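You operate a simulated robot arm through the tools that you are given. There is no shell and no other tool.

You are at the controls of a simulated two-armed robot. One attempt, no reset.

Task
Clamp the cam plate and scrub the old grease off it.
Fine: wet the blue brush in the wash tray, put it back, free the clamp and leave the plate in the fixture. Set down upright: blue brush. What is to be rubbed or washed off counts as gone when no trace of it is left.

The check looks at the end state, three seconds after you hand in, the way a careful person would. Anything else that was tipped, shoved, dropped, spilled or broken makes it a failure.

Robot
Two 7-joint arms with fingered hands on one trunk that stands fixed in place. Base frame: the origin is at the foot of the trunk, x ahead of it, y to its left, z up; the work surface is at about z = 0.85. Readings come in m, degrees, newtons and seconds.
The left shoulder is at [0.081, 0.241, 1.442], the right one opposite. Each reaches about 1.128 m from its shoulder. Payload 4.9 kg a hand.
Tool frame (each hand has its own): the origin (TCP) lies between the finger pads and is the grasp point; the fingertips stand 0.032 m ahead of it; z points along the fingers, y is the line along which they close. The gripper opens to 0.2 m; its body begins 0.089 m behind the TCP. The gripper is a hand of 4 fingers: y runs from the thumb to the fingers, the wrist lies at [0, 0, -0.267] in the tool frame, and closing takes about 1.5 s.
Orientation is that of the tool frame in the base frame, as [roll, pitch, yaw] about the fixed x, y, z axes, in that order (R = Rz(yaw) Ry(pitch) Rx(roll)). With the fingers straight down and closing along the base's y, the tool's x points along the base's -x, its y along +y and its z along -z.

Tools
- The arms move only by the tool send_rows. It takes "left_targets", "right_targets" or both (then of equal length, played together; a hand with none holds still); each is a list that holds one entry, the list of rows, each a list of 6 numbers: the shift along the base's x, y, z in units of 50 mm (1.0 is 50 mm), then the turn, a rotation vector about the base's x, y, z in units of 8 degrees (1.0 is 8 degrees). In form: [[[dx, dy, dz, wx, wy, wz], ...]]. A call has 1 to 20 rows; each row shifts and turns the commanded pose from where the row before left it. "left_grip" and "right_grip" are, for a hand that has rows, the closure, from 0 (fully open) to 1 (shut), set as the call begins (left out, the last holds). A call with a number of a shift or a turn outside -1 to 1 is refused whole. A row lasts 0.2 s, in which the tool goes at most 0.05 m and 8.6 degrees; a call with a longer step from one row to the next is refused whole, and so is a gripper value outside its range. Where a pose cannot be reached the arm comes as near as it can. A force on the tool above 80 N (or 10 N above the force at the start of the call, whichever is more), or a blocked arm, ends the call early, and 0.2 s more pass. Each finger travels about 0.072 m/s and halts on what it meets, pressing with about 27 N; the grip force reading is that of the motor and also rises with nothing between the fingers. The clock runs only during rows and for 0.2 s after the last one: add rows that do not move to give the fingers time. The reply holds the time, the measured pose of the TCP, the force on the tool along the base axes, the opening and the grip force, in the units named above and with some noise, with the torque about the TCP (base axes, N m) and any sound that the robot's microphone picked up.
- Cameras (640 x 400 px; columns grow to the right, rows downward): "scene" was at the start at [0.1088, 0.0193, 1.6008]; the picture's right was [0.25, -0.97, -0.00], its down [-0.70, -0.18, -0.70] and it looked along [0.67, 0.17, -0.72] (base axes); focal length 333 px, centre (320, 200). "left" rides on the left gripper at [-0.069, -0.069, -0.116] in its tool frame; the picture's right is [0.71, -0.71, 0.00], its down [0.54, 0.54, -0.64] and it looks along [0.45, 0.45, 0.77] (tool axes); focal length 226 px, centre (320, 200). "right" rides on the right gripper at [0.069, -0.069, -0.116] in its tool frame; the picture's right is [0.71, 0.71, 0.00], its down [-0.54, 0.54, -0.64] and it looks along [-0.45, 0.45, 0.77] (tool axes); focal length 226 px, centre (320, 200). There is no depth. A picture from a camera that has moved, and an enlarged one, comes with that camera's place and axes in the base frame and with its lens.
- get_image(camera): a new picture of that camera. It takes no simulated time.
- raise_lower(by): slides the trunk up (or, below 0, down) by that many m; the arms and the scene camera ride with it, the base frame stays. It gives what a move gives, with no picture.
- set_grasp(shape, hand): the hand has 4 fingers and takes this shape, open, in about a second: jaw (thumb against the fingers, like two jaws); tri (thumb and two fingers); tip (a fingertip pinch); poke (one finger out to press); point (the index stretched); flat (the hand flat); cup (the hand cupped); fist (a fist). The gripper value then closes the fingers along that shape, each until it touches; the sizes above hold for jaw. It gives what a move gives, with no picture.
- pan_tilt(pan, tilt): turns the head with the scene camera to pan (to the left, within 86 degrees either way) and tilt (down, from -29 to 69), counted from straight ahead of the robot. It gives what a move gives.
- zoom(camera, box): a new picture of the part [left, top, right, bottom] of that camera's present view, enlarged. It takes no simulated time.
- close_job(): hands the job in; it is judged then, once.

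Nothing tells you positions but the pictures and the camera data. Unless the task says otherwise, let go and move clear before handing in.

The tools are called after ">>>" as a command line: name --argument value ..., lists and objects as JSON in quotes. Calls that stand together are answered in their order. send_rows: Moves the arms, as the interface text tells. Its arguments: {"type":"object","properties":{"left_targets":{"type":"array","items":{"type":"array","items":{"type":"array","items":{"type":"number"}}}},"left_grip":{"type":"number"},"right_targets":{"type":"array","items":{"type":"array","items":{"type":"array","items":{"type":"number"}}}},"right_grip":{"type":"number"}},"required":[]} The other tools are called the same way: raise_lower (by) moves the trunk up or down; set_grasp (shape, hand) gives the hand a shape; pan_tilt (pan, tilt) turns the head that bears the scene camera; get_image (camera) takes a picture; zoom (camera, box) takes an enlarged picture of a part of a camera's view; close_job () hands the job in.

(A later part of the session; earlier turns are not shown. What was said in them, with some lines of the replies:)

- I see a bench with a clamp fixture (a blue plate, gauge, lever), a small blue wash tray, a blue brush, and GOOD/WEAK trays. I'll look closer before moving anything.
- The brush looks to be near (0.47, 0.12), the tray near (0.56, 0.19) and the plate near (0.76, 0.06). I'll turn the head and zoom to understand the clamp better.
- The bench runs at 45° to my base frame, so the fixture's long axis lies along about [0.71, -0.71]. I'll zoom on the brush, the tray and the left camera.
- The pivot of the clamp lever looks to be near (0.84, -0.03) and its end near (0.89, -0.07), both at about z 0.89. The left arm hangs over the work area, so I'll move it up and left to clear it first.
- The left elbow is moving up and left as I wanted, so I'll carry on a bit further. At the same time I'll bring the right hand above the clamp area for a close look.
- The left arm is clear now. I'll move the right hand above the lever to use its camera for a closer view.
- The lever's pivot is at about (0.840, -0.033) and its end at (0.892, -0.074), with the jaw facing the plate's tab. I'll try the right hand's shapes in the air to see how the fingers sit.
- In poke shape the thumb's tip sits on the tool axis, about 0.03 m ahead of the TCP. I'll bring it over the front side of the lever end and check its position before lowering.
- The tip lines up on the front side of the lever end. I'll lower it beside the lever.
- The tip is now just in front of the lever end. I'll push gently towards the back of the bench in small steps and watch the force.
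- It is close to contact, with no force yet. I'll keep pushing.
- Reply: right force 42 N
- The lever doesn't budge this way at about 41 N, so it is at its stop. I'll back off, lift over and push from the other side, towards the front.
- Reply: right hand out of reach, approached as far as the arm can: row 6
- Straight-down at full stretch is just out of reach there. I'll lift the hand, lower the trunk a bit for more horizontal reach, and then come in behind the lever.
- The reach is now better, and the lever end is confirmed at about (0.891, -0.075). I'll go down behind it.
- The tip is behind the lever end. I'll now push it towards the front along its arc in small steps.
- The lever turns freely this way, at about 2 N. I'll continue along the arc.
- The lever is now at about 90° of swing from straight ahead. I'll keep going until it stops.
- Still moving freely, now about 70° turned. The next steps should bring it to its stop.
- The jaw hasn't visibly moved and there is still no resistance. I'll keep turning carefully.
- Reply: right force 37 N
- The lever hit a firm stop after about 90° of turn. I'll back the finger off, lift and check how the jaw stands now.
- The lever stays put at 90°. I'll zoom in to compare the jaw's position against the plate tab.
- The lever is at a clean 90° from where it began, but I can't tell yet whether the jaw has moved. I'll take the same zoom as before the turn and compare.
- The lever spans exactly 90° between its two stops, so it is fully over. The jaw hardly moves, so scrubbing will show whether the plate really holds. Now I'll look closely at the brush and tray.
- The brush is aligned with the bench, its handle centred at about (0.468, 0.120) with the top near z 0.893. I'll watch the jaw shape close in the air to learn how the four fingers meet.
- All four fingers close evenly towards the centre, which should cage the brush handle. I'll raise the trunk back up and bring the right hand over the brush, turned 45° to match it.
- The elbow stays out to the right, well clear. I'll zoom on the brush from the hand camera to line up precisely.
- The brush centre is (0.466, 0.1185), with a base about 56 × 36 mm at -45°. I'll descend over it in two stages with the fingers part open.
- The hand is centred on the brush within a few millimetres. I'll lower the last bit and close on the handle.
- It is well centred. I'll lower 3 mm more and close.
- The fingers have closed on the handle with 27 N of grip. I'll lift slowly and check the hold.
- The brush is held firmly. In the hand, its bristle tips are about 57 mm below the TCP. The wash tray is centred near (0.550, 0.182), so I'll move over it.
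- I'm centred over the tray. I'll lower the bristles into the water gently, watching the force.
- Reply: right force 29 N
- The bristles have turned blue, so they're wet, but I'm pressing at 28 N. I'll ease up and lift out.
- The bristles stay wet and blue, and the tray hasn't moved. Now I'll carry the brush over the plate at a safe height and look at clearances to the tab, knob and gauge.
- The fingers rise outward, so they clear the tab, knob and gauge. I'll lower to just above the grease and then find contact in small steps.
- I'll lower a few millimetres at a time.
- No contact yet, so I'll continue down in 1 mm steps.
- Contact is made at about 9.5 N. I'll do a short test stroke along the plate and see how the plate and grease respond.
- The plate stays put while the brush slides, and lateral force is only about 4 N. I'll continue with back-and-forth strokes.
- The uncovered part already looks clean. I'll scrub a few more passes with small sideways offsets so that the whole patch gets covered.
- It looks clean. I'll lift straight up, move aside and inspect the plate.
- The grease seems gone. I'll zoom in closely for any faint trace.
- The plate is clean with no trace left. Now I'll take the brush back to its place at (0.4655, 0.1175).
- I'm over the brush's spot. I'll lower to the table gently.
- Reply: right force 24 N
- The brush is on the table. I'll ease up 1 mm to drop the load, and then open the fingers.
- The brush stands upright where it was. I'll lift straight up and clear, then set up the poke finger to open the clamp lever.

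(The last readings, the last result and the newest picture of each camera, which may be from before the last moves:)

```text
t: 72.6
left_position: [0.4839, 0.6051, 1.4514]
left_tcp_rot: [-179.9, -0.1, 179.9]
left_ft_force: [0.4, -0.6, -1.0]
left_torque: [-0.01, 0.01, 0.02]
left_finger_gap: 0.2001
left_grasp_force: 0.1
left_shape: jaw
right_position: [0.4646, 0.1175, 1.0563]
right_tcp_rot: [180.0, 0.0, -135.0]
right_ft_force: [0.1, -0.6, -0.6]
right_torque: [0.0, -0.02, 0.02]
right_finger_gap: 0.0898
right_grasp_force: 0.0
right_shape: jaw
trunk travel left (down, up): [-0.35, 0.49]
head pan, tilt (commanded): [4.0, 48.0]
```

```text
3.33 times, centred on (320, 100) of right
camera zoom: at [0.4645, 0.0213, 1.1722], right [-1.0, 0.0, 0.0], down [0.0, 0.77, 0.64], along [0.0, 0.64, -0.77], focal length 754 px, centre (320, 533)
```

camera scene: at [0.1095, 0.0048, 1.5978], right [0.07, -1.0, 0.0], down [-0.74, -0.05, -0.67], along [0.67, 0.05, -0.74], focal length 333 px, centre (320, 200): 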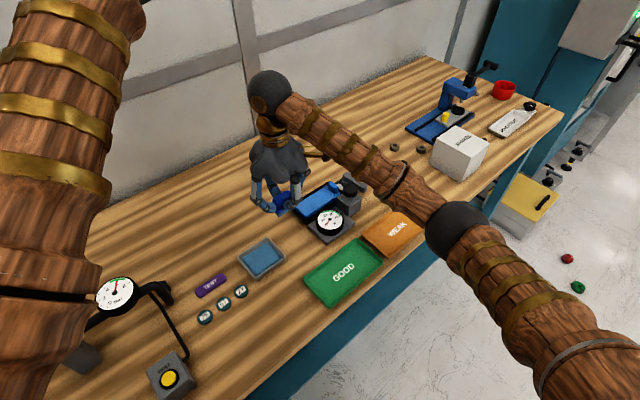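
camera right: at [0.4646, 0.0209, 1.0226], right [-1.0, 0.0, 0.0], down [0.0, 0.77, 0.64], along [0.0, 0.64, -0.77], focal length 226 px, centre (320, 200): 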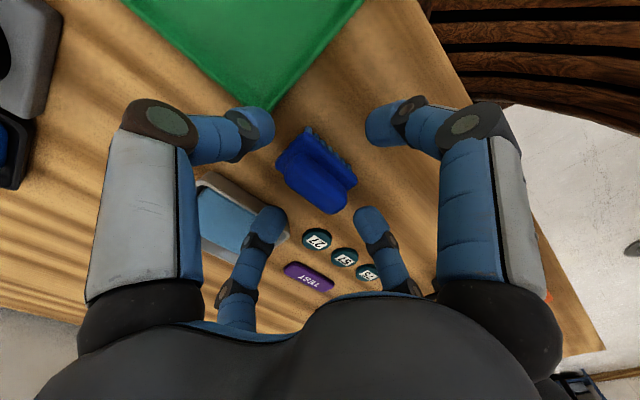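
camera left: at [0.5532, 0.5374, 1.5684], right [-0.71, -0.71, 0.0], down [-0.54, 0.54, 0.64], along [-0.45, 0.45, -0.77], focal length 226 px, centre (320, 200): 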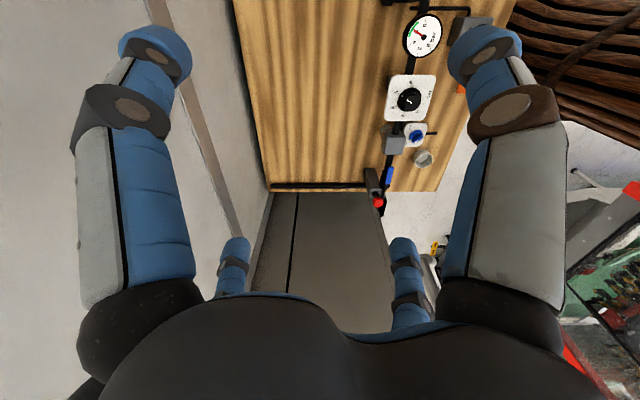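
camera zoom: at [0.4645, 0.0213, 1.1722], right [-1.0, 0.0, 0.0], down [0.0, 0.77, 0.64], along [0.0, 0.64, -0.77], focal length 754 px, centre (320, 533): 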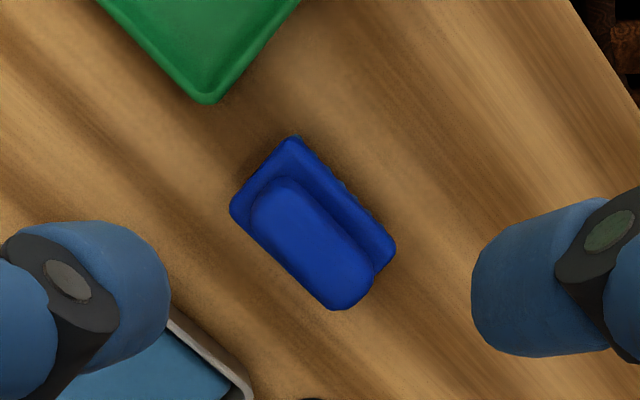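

The brush is standing upright in its place. Next I'll move over the clamp while turning the hand so that its fingers straddle the black knob.

>>> send_rows --right_targets '[[[0.514, -0.238, 0.068, 0, 0, -0.9615], [0.514, -0.238, 0.068, 0, 0, -0.9615], [0.514, -0.238, 0.068, 0, 0, -0.9615], [0.514, -0.238, 0.068, 0, 0, -0.9615], [0.514, -0.238, 0.068, 0, 0, -0.9615], [0.514, -0.238, 0.068, 0, 0, -0.9615], [0.514, -0.238, 0.068, 0, 0, -0.9615], [0.514, -0.238, 0.068, 0, 0, -0.9615], [0.514, -0.238, 0.068, 0, 0, -0.9615], [0.514, -0.238, 0.068, 0, 0, -0.9615], [0.514, -0.238, 0.068, 0, 0, -0.9615], [0.514, -0.238, 0.068, 0, 0, -0.9615], [0.514, -0.238, 0.068, 0, 0, -0.9615], [0, 0, 0, 0, 0, 0]]]'

>>> set_grasp --shape "poke" --hand "right"

>>> get_image --camera "scene"

>>> get_image --camera "right"

```text
t: 75.6
left_position: [0.4838, 0.6046, 1.4512]
left_tcp_rot: [-179.9, 0.1, -180.0]
left_ft_force: [-0.5, -0.2, 0.4]
left_torque: [-0.01, -0.01, -0.01]
left_finger_gap: 0.1999
left_grasp_force: 0.0
left_shape: jaw
right_position: [0.7991, -0.0374, 1.0987]
right_tcp_rot: [180.0, 0.0, 125.0]
right_ft_force: [0.2, -0.1, -0.2]
right_torque: [0.04, -0.05, 0.01]
right_finger_gap: 0.0898
right_grasp_force: 0.0
right_shape: jaw
trunk travel left (down, up): [-0.35, 0.49]
head pan, tilt (commanded): [4.0, 48.0]
```

```text
t: 76.5
left_position: [0.4847, 0.6054, 1.4511]
left_tcp_rot: [-179.9, 0.1, -179.9]
left_ft_force: [-0.8, -0.2, 0.2]
left_torque: [-0.01, -0.01, 0.02]
left_finger_gap: 0.2001
left_grasp_force: 0.1
left_shape: jaw
right_position: [0.7982, -0.0376, 1.0983]
right_tcp_rot: [180.0, 0.0, 125.0]
right_ft_force: [0.8, -0.7, -0.6]
right_torque: [-0.01, -0.03, 0.0]
right_finger_gap: 0.0001
right_grasp_force: 0.1
right_shape: poke
trunk travel left (down, up): [-0.35, 0.49]
head pan, tilt (commanded): [4.0, 48.0]
```

```text
taken
camera scene: at [0.1094, 0.0051, 1.5978], right [0.07, -1.0, 0.0], down [-0.74, -0.05, -0.67], along [0.67, 0.05, -0.74], focal length 333 px, centre (320, 200)
```

scene: 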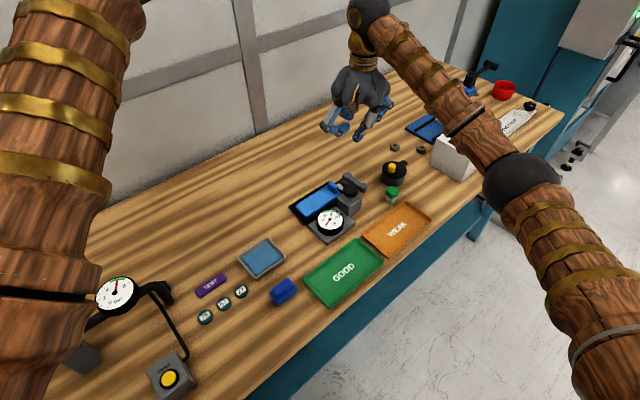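

```text
taken
camera right: at [0.7023, -0.02, 1.2159], right [0.17, 0.98, 0.0], down [0.75, -0.13, 0.64], along [0.63, -0.11, -0.77], focal length 226 px, centre (320, 200)
```

right: 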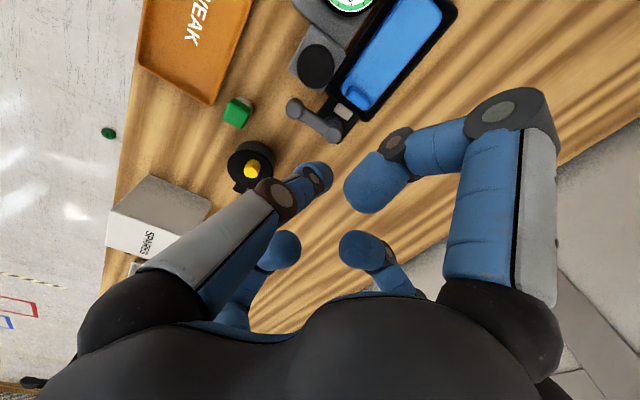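

This hand camera now shows the lever, knob and clean plate well. I'll zoom to measure them before lowering.

>>> zoom --camera "right" --box '[270, 20, 450, 150]'

>>> zoom --camera "scene" --box '[290, 150, 390, 225]'

```text
3.08 times, centred on (360, 85) of right
camera zoom: at [0.7023, -0.02, 1.2159], right [0.17, 0.98, 0.0], down [0.75, -0.13, 0.64], along [0.63, -0.11, -0.77], focal length 696 px, centre (197, 554)
```

zoom: 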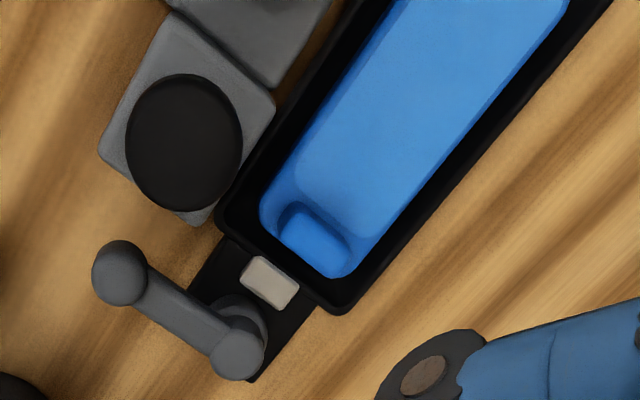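

```text
5.33 times, centred on (340, 188) of scene
camera zoom: at [0.1094, 0.0051, 1.5978], right [0.07, -1.0, 0.0], down [-0.74, -0.05, -0.67], along [0.67, 0.05, -0.74], focal length 1775 px, centre (213, 267)
```

zoom: 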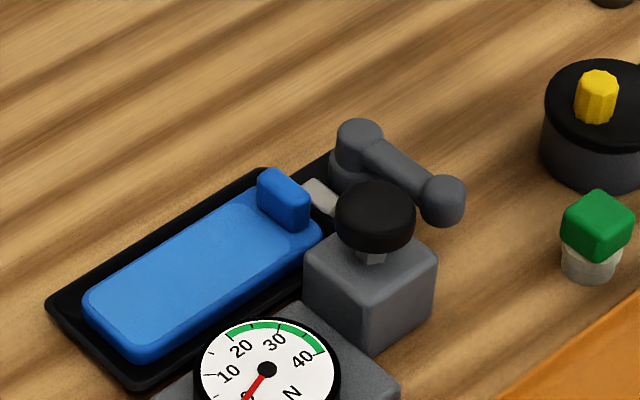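

I'll lower to just above lever height and check the finger's position relative to the lever and knob.

>>> send_rows --right_targets '[[[0, 0.05, -0.8, 0, 0, 0], [0, 0, -0.8, 0, 0, 0], [0, 0, -0.6, 0, 0, 0], [0, 0, -0.4, 0, 0, 0], [0, 0, 0, 0, 0, 0]]]'

>>> get_image --camera "right"

>>> zoom --camera "right" --box '[220, 60, 420, 220]'

>>> zoom --camera "scene" --box '[310, 120, 410, 210]'

```text
t: 77.7
left_position: [0.4847, 0.6054, 1.4509]
left_tcp_rot: [180.0, 0.0, 179.9]
left_ft_force: [-0.7, 0.7, 0.4]
left_torque: [-0.04, 0.01, 0.0]
left_finger_gap: 0.2
left_grasp_force: 0.1
left_shape: jaw
right_position: [0.7992, -0.0354, 0.9692]
right_tcp_rot: [179.9, -0.1, 125.0]
right_ft_force: [0.2, -0.2, 0.0]
right_torque: [-0.01, 0.0, 0.01]
right_finger_gap: 0.0001
right_grasp_force: 0.1
right_shape: poke
trunk travel left (down, up): [-0.35, 0.49]
head pan, tilt (commanded): [4.0, 48.0]
```

```text
taken
camera right: at [0.7024, -0.0175, 1.0856], right [0.17, 0.98, 0.0], down [0.75, -0.13, 0.64], along [0.63, -0.11, -0.77], focal length 226 px, centre (320, 200)
```

right: 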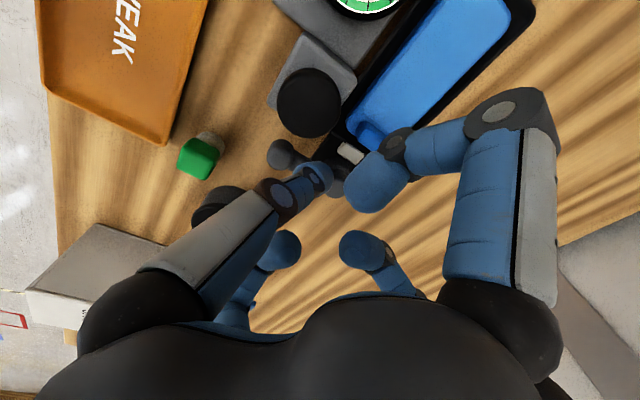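

```text
2.50 times, centred on (320, 140) of right
camera zoom: at [0.7024, -0.0175, 1.0856], right [0.17, 0.98, 0.0], down [0.75, -0.13, 0.64], along [0.63, -0.11, -0.77], focal length 565 px, centre (320, 350)
```

zoom: 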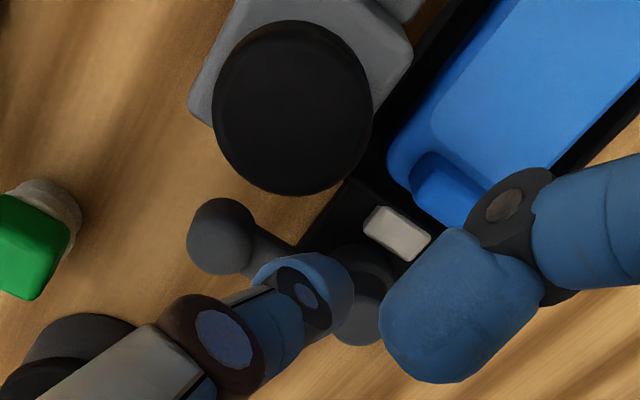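

```text
4.44 times, centred on (360, 165) of scene
camera zoom: at [0.1091, 0.005, 1.5978], right [0.07, -1.0, 0.0], down [-0.74, -0.05, -0.67], along [0.67, 0.05, -0.74], focal length 1479 px, centre (142, 356)
```

zoom: 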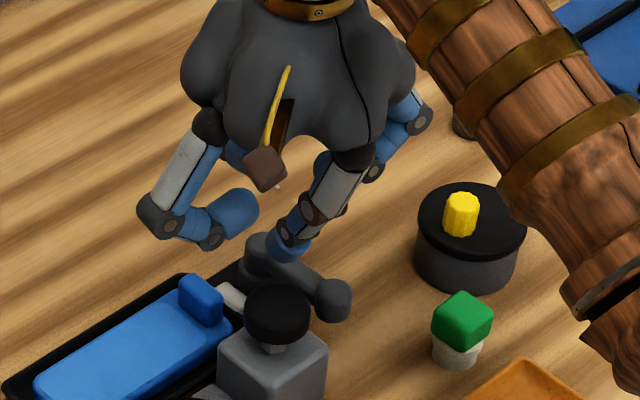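

The finger is beside the lever but the thumb would pass close to the black knob. I'll shift slightly towards the pivot and turn 7° for more clearance, then lower part way and check.

>>> send_rows --right_targets '[[[0.144, 0.074, 0, 0, 0, 0.875], [0, 0, -0.4, 0, 0, 0], [0, 0, -0.3, 0, 0, 0], [0, 0, 0, 0, 0, 0]]]'

>>> zoom --camera "right" --box '[220, 60, 420, 220]'

>>> zoom --camera "scene" --box '[320, 140, 400, 210]'

```text
t: 78.7
left_position: [0.4837, 0.605, 1.4518]
left_tcp_rot: [-180.0, -0.1, -180.0]
left_ft_force: [-0.4, -1.1, 0.0]
left_torque: [0.0, 0.03, 0.02]
left_finger_gap: 0.2
left_grasp_force: 0.0
left_shape: jaw
right_position: [0.8077, -0.031, 0.9336]
right_tcp_rot: [180.0, 0.1, 132.0]
right_ft_force: [0.1, 0.0, -0.7]
right_torque: [0.01, -0.04, -0.03]
right_finger_gap: 0.0001
right_grasp_force: 0.0
right_shape: poke
trunk travel left (down, up): [-0.35, 0.49]
head pan, tilt (commanded): [4.0, 48.0]
```

```text
2.50 times, centred on (320, 140) of right
camera zoom: at [0.7084, -0.025, 1.0514], right [0.05, 1.0, 0.0], down [0.76, -0.04, 0.64], along [0.64, -0.03, -0.77], focal length 565 px, centre (320, 350)
```

zoom: 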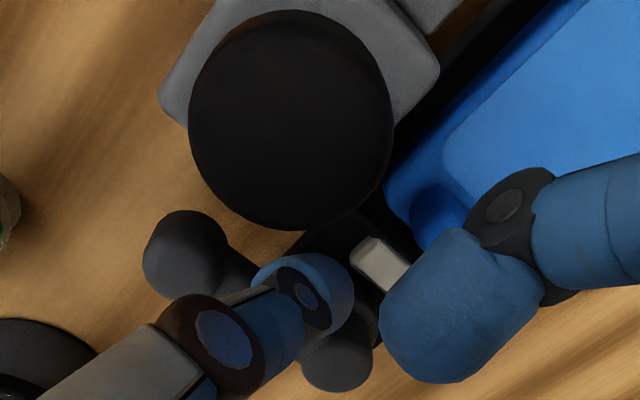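

```text
5.71 times, centred on (360, 175) of scene
camera zoom: at [0.1092, 0.0053, 1.5978], right [0.07, -1.0, 0.0], down [-0.74, -0.05, -0.67], along [0.67, 0.05, -0.74], focal length 1902 px, centre (91, 343)
```

zoom: 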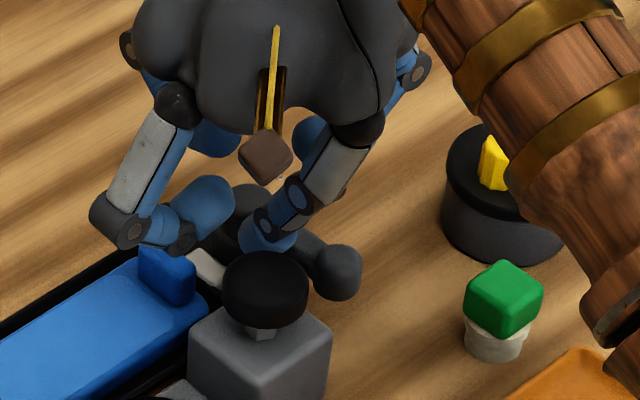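

The clearances look good, with 23 mm to the lever's centreline and about 60 mm to the knob's centre. I'll lower to lever height.

>>> send_rows --right_targets '[[[0, 0, -0.15, 0, 0, 0], [0, 0, -0.15, 0, 0, 0], [0, 0, -0.15, 0, 0, 0], [0, 0, -0.07, 0, 0, 0], [0, 0, 0, 0, 0, 0]]]'

>>> zoom --camera "right" --box '[220, 60, 420, 220]'

>>> zoom --camera "scene" --box '[320, 140, 400, 210]'

```text
t: 79.9
left_position: [0.4843, 0.6058, 1.451]
left_tcp_rot: [-180.0, -0.1, -180.0]
left_ft_force: [-0.1, -0.3, 0.6]
left_torque: [-0.02, 0.0, 0.06]
left_finger_gap: 0.2001
left_grasp_force: 0.1
left_shape: jaw
right_position: [0.8052, -0.032, 0.908]
right_tcp_rot: [-180.0, 0.0, 131.9]
right_ft_force: [0.4, -0.1, -0.1]
right_torque: [0.04, 0.01, -0.03]
right_finger_gap: 0.0
right_grasp_force: 0.2
right_shape: poke
trunk travel left (down, up): [-0.35, 0.49]
head pan, tilt (commanded): [4.0, 48.0]
```

```text
2.50 times, centred on (320, 140) of right
camera zoom: at [0.7086, -0.0254, 1.0252], right [0.05, 1.0, 0.0], down [0.77, -0.04, 0.64], along [0.64, -0.03, -0.77], focal length 565 px, centre (320, 350)
```

zoom: 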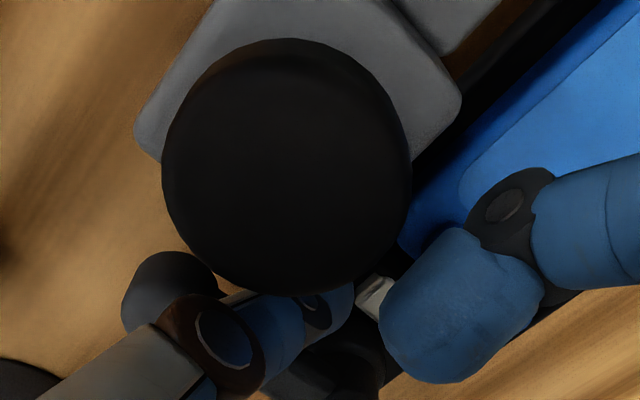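

```text
5.71 times, centred on (360, 175) of scene
camera zoom: at [0.1092, 0.0051, 1.5978], right [0.07, -1.0, 0.0], down [-0.74, -0.05, -0.67], along [0.67, 0.05, -0.74], focal length 1902 px, centre (91, 343)
```

zoom: 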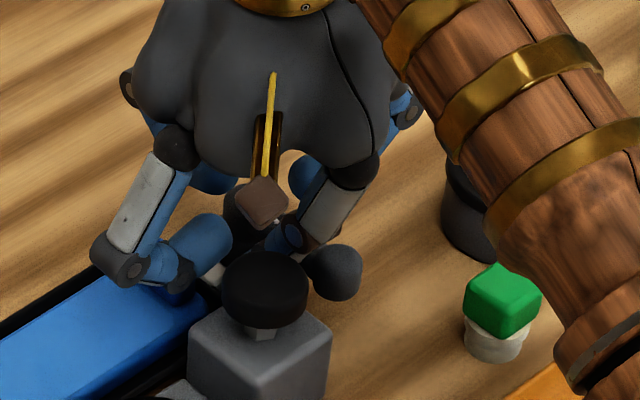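

No contact so far. I'll push the lever away from the block in small steps along its arc.

>>> send_rows --right_targets '[[[0.035, -0.05, 0, 0, 0, 0], [0.035, -0.05, 0, 0, 0, 0], [0.035, -0.08, 0, 0, 0, 0], [0.035, -0.08, 0, 0, 0, 0], [0, 0, 0, 0, 0, 0]]]'

>>> zoom --camera "scene" --box '[320, 140, 400, 210]'

>>> zoom --camera "right" --box '[220, 60, 420, 220]'

```text
t: 81.1
left_position: [0.4843, 0.6053, 1.4511]
left_tcp_rot: [180.0, 0.0, -180.0]
left_ft_force: [0.7, 0.2, 0.6]
left_torque: [-0.01, 0.02, 0.0]
left_finger_gap: 0.2001
left_grasp_force: 0.1
left_shape: jaw
right_position: [0.8141, -0.0432, 0.9088]
right_tcp_rot: [-180.0, 0.1, 132.0]
right_ft_force: [-1.3, 2.4, -0.1]
right_torque: [0.05, 0.03, 0.0]
right_finger_gap: 0.0
right_grasp_force: 0.0
right_shape: poke
trunk travel left (down, up): [-0.35, 0.49]
head pan, tilt (commanded): [4.0, 48.0]
```

```text
5.71 times, centred on (360, 175) of scene
camera zoom: at [0.1091, 0.0055, 1.5978], right [0.07, -1.0, 0.0], down [-0.74, -0.05, -0.67], along [0.67, 0.05, -0.74], focal length 1902 px, centre (91, 343)
```

zoom: 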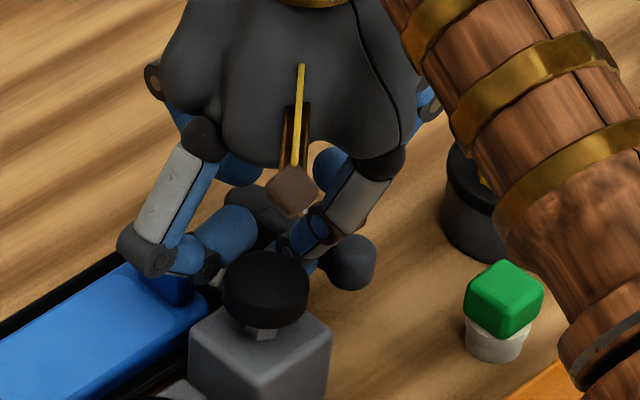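

```text
2.50 times, centred on (320, 140) of right
camera zoom: at [0.7155, -0.0375, 1.0254], right [0.05, 1.0, 0.0], down [0.77, -0.04, 0.64], along [0.64, -0.03, -0.77], focal length 565 px, centre (320, 350)
```

zoom: 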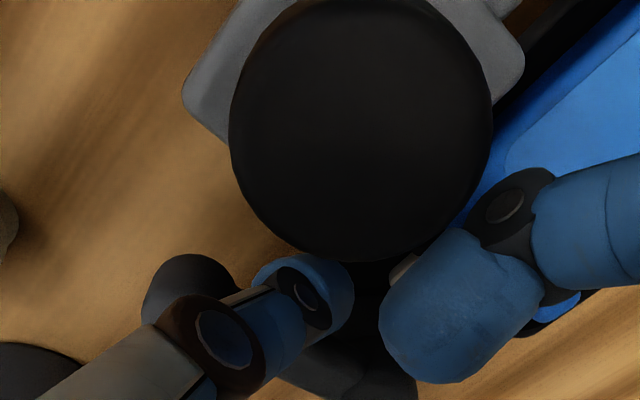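

The lever is moving with only about 3 N. I'll keep following the arc.

>>> send_rows --right_targets '[[[0.01, -0.12, 0, 0, 0, 0], [0.02, -0.12, 0, 0, 0, 0], [0.06, -0.11, 0, 0, 0, 0], [0.1, -0.1, 0, 0, 0, 0], [0.1, -0.09, 0, 0, 0, 0], [0, 0, 0, 0, 0, 0]]]'

>>> zoom --camera "scene" --box '[320, 140, 400, 210]'

>>> zoom --camera "right" --box '[220, 60, 420, 220]'

```text
t: 82.5
left_position: [0.4838, 0.605, 1.4518]
left_tcp_rot: [-180.0, 0.0, 180.0]
left_ft_force: [0.3, 0.2, 0.8]
left_torque: [-0.01, 0.03, -0.01]
left_finger_gap: 0.2
left_grasp_force: 0.0
left_shape: jaw
right_position: [0.8293, -0.0711, 0.9077]
right_tcp_rot: [179.9, 0.0, 131.9]
right_ft_force: [-1.3, 0.0, -0.1]
right_torque: [0.0, 0.04, -0.02]
right_finger_gap: 0.0
right_grasp_force: 0.0
right_shape: poke
trunk travel left (down, up): [-0.35, 0.49]
head pan, tilt (commanded): [4.0, 48.0]
```

```text
5.71 times, centred on (360, 175) of scene
camera zoom: at [0.109, 0.0053, 1.5979], right [0.07, -1.0, 0.0], down [-0.74, -0.05, -0.67], along [0.67, 0.05, -0.74], focal length 1902 px, centre (91, 343)
```

zoom: 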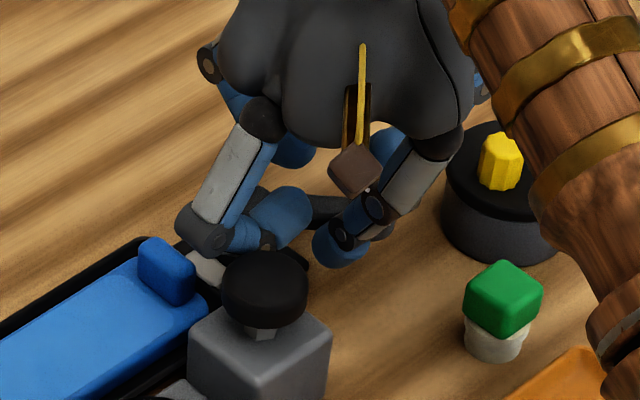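

```text
2.50 times, centred on (320, 140) of right
camera zoom: at [0.7303, -0.065, 1.0259], right [0.05, 1.0, 0.0], down [0.76, -0.04, 0.64], along [0.64, -0.03, -0.77], focal length 565 px, centre (320, 350)
```

zoom: 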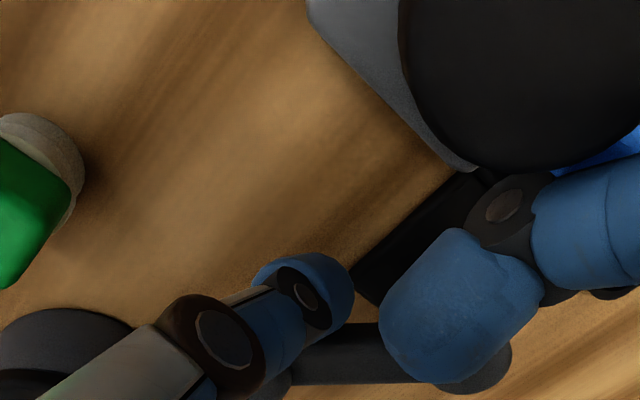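

>>> send_rows --right_targets '[[[0.13, -0.05, 0, 0, 0, 0], [0.13, -0.02, 0, 0, 0, 0], [0.13, 0.0, 0, 0, 0, 0], [0.12, 0.03, 0, 0, 0, 0], [0.12, 0.05, 0, 0, 0, 0], [0, 0, 0, 0, 0, 0]]]'

>>> zoom --camera "scene" --box '[320, 130, 420, 210]'

>>> zoom --camera "right" --box '[220, 100, 420, 260]'

```text
t: 83.9
left_position: [0.4831, 0.6051, 1.4525]
left_tcp_rot: [-180.0, 0.0, -179.9]
left_ft_force: [0.8, -0.3, -0.8]
left_torque: [0.03, 0.01, 0.02]
left_finger_gap: 0.1998
left_grasp_force: 0.1
left_shape: jaw
right_position: [0.8604, -0.0715, 0.9081]
right_tcp_rot: [-180.0, 0.0, 132.0]
right_ft_force: [-1.7, 0.0, -0.2]
right_torque: [0.0, 0.05, 0.01]
right_finger_gap: 0.0002
right_grasp_force: 0.2
right_shape: poke
trunk travel left (down, up): [-0.35, 0.49]
head pan, tilt (commanded): [4.0, 48.0]
```

```text
5.00 times, centred on (370, 170) of scene
camera zoom: at [0.1088, 0.0048, 1.5979], right [0.07, -1.0, 0.0], down [-0.74, -0.05, -0.67], along [0.67, 0.05, -0.74], focal length 1664 px, centre (70, 350)
```

zoom: 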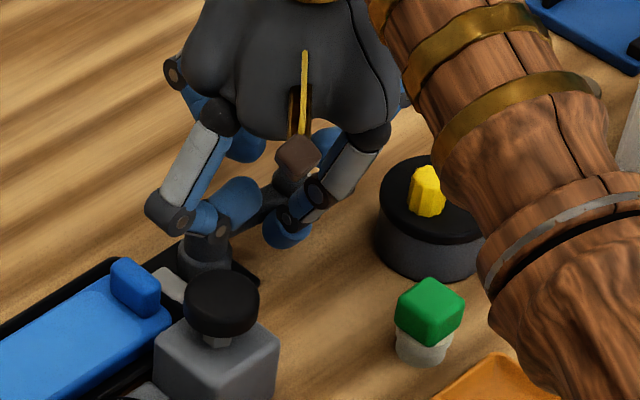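

```text
2.50 times, centred on (320, 180) of right
camera zoom: at [0.7616, -0.0649, 1.0258], right [0.05, 1.0, 0.0], down [0.77, -0.04, 0.64], along [0.64, -0.03, -0.77], focal length 565 px, centre (320, 250)
```

zoom: 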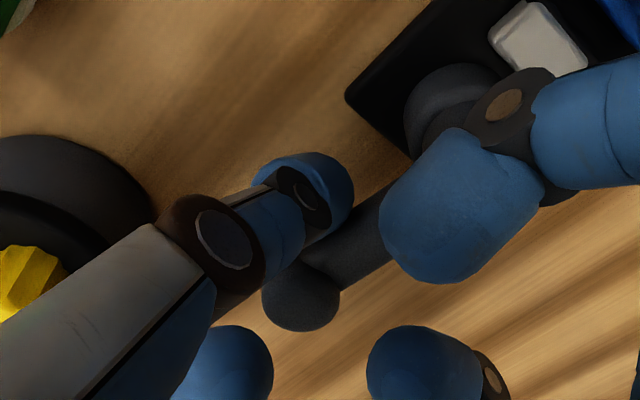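

The lever is nearly back in line. I'll nudge it until it meets its open stop.

>>> send_rows --right_targets '[[[0.05, 0.04, 0, 0, 0, 0], [0.04, 0.04, 0, 0, 0, 0], [0, 0, 0, 0, 0, 0]]]'

>>> send_rows --right_targets '[[[0.03, 0.03, 0, 0, 0, 0], [0.03, 0.03, 0, 0, 0, 0], [0, 0, 0, 0, 0, 0]]]'

>>> zoom --camera "right" --box '[220, 100, 420, 260]'

```text
t: 84.7
left_position: [0.4835, 0.6054, 1.4517]
left_tcp_rot: [180.0, 0.0, 180.0]
left_ft_force: [-0.2, -0.2, -0.3]
left_torque: [0.01, -0.05, 0.02]
left_finger_gap: 0.1998
left_grasp_force: 0.1
left_shape: jaw
right_position: [0.8641, -0.0674, 0.9087]
right_tcp_rot: [180.0, -0.1, 132.0]
right_ft_force: [-1.8, -4.8, 0.0]
right_torque: [-0.07, 0.06, 0.01]
right_finger_gap: 0.0
right_grasp_force: 0.0
right_shape: poke
trunk travel left (down, up): [-0.35, 0.49]
head pan, tilt (commanded): [4.0, 48.0]
```

```text
t: 85.5
left_position: [0.4837, 0.6026, 1.453]
left_tcp_rot: [180.0, 0.1, 179.9]
left_ft_force: [-0.5, 0.6, 0.0]
left_torque: [-0.01, -0.01, 0.0]
left_finger_gap: 0.2
left_grasp_force: 0.1
left_shape: jaw
right_position: [0.8655, -0.0666, 0.9088]
right_tcp_rot: [-179.9, -0.1, 131.9]
right_ft_force: [-12.6, -13.0, 2.3]
right_torque: [-0.29, 0.33, 0.01]
right_finger_gap: 0.0001
right_grasp_force: 0.1
right_shape: poke
trunk travel left (down, up): [-0.35, 0.49]
head pan, tilt (commanded): [4.0, 48.0]
```

```text
2.50 times, centred on (320, 180) of right
camera zoom: at [0.7675, -0.06, 1.0258], right [0.05, 1.0, 0.0], down [0.77, -0.04, 0.64], along [0.64, -0.03, -0.77], focal length 565 px, centre (320, 250)
```

zoom: 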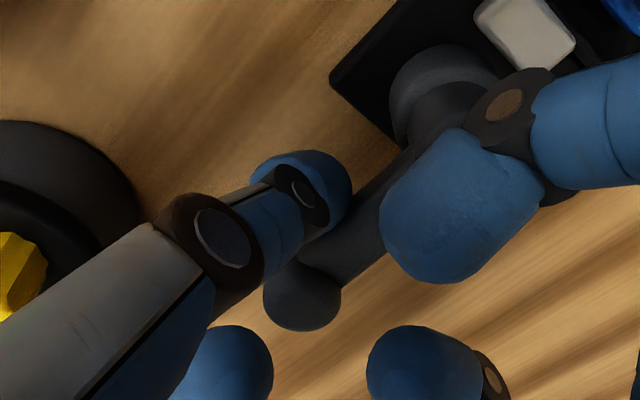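

The lever is at its open stop (18 N). I'll back off, lift clear and inspect everything.

>>> send_rows --right_targets '[[[-0.12, -0.12, 0, 0, 0, 0], [-0.08, -0.08, 0, 0, 0, 0], [0, 0, 0.5, 0, 0, 0], [0, 0, 0.8, 0, 0, 0], [0, 0, 0.9, 0, 0, 0], [0, 0, 0.9, 0, 0, 0], [-0.5, -0.6, 0.3, 0, 0, 0], [-0.5, -0.7, 0.2, 0, 0, 0], [-0.5, -0.7, 0.2, 0, 0, 0], [0, 0, 0, 0, 0, 0]]]'

>>> get_image --camera "scene"

>>> get_image --camera "right"

>>> zoom --camera "scene" --box '[280, 140, 420, 240]'

>>> zoom --camera "scene" --box '[190, 220, 350, 330]'

```text
t: 87.7
left_position: [0.485, 0.6061, 1.4512]
left_tcp_rot: [179.9, 0.0, -179.9]
left_ft_force: [0.0, 0.1, 0.2]
left_torque: [-0.01, 0.0, 0.0]
left_finger_gap: 0.1998
left_grasp_force: 0.1
left_shape: jaw
right_position: [0.7831, -0.1732, 1.0985]
right_tcp_rot: [-179.9, 0.0, 132.0]
right_ft_force: [0.1, 0.3, 0.9]
right_torque: [0.0, 0.02, -0.01]
right_finger_gap: 0.0
right_grasp_force: 0.1
right_shape: poke
trunk travel left (down, up): [-0.35, 0.49]
head pan, tilt (commanded): [4.0, 48.0]
```

```text
taken
camera scene: at [0.1098, 0.006, 1.5978], right [0.07, -1.0, 0.0], down [-0.74, -0.05, -0.67], along [0.67, 0.05, -0.74], focal length 333 px, centre (320, 200)
```

scene: 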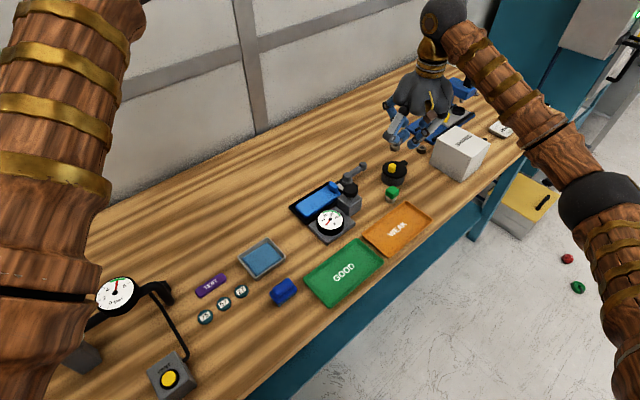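

```text
taken
camera right: at [0.6847, -0.1675, 1.2151], right [0.05, 1.0, 0.0], down [0.77, -0.04, 0.64], along [0.64, -0.03, -0.77], focal length 226 px, centre (320, 200)
```

right: 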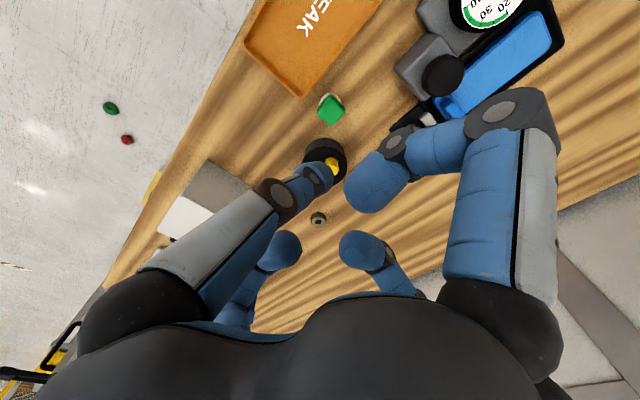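

```text
4.00 times, centred on (350, 190) of scene
camera zoom: at [0.1098, 0.006, 1.5978], right [0.07, -1.0, 0.0], down [-0.74, -0.05, -0.67], along [0.67, 0.05, -0.74], focal length 1331 px, centre (200, 240)
```

zoom: 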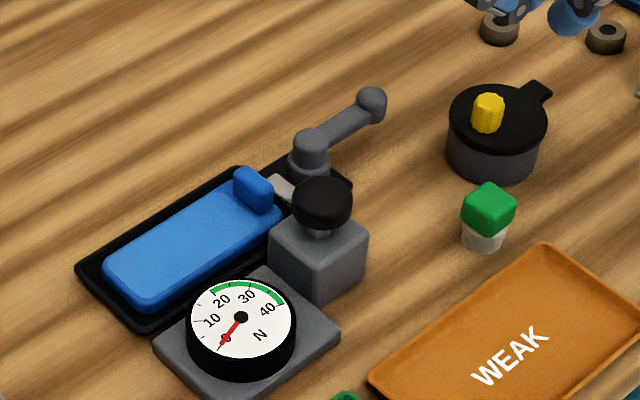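

```text
3.64 times, centred on (270, 275) of scene
camera zoom: at [0.1098, 0.006, 1.5978], right [0.07, -1.0, 0.0], down [-0.74, -0.05, -0.67], along [0.67, 0.05, -0.74], focal length 1210 px, centre (502, -73)
```

zoom: 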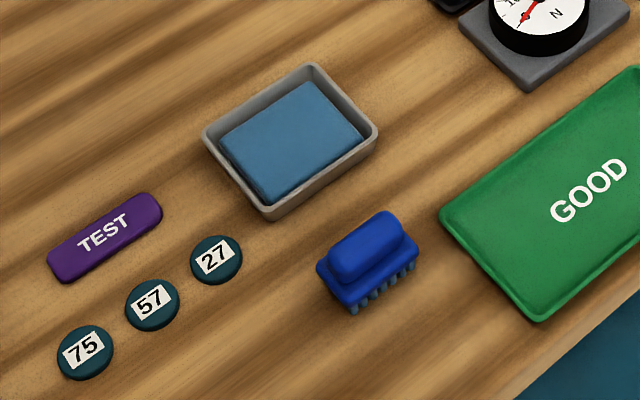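

The lever is back in its open place, the brush stands upright and nothing else has moved. One last close look at the plate for any residue.

>>> zoom --camera "scene" --box '[294, 178, 354, 220]'

>>> zoom --camera "right" --box '[400, 0, 580, 130]'

>>> zoom --camera "scene" --box '[380, 70, 540, 200]'

```text
9.52 times, centred on (324, 199) of scene
camera zoom: at [0.1098, 0.006, 1.5978], right [0.07, -1.0, 0.0], down [-0.74, -0.05, -0.67], along [0.67, 0.05, -0.74], focal length 3170 px, centre (282, 210)
```

zoom: 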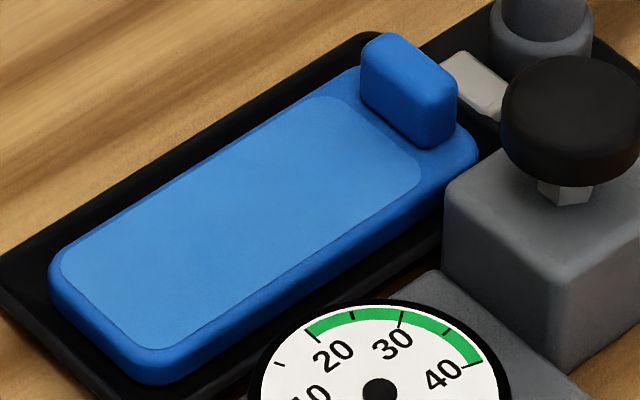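

```text
3.08 times, centred on (490, 65) of right
camera zoom: at [0.6847, -0.1675, 1.2151], right [0.05, 1.0, 0.0], down [0.77, -0.04, 0.64], along [0.64, -0.03, -0.77], focal length 696 px, centre (-203, 615)
```

zoom: 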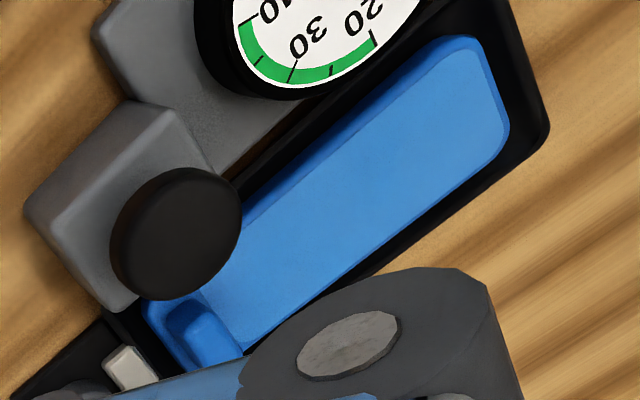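

```text
3.08 times, centred on (460, 135) of scene
camera zoom: at [0.1098, 0.006, 1.5978], right [0.07, -1.0, 0.0], down [-0.74, -0.05, -0.67], along [0.67, 0.05, -0.74], focal length 1024 px, centre (-111, 400)
```

zoom: 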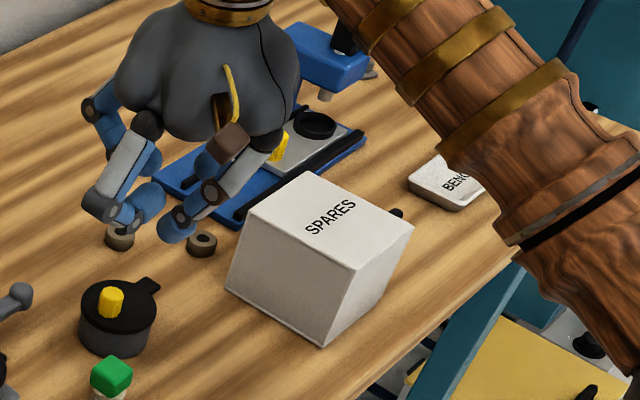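

The plate is spotless and seated in its fixture, with the clamp lever back in the open position. The wetted blue brush stands upright in its place and both hands are clear, so I'm handing the job in.

>>> close_job

```text
The job is handed in.
```

I clamped the cam plate, scrubbed it clean with the wet blue brush and handed the job in. No result of the check has come back yet.

- **Grease:** no trace shows on the plate in close-ups from two cameras.
- **Brush:** it was wetted in the wash tray until the bristles turned blue. It now stands upright in its original place.
- **Clamp:** the lever swung its full 90° to close and is now back at its open stop. I never saw the small jaw next to the plate move. The plate did stay put while I scrubbed, so I took it as held.
- **Plate:** it is still seated in the fixture.
- **Everything else:** I saw nothing tipped, shoved, spilled or broken, and both hands are clear of the work area.
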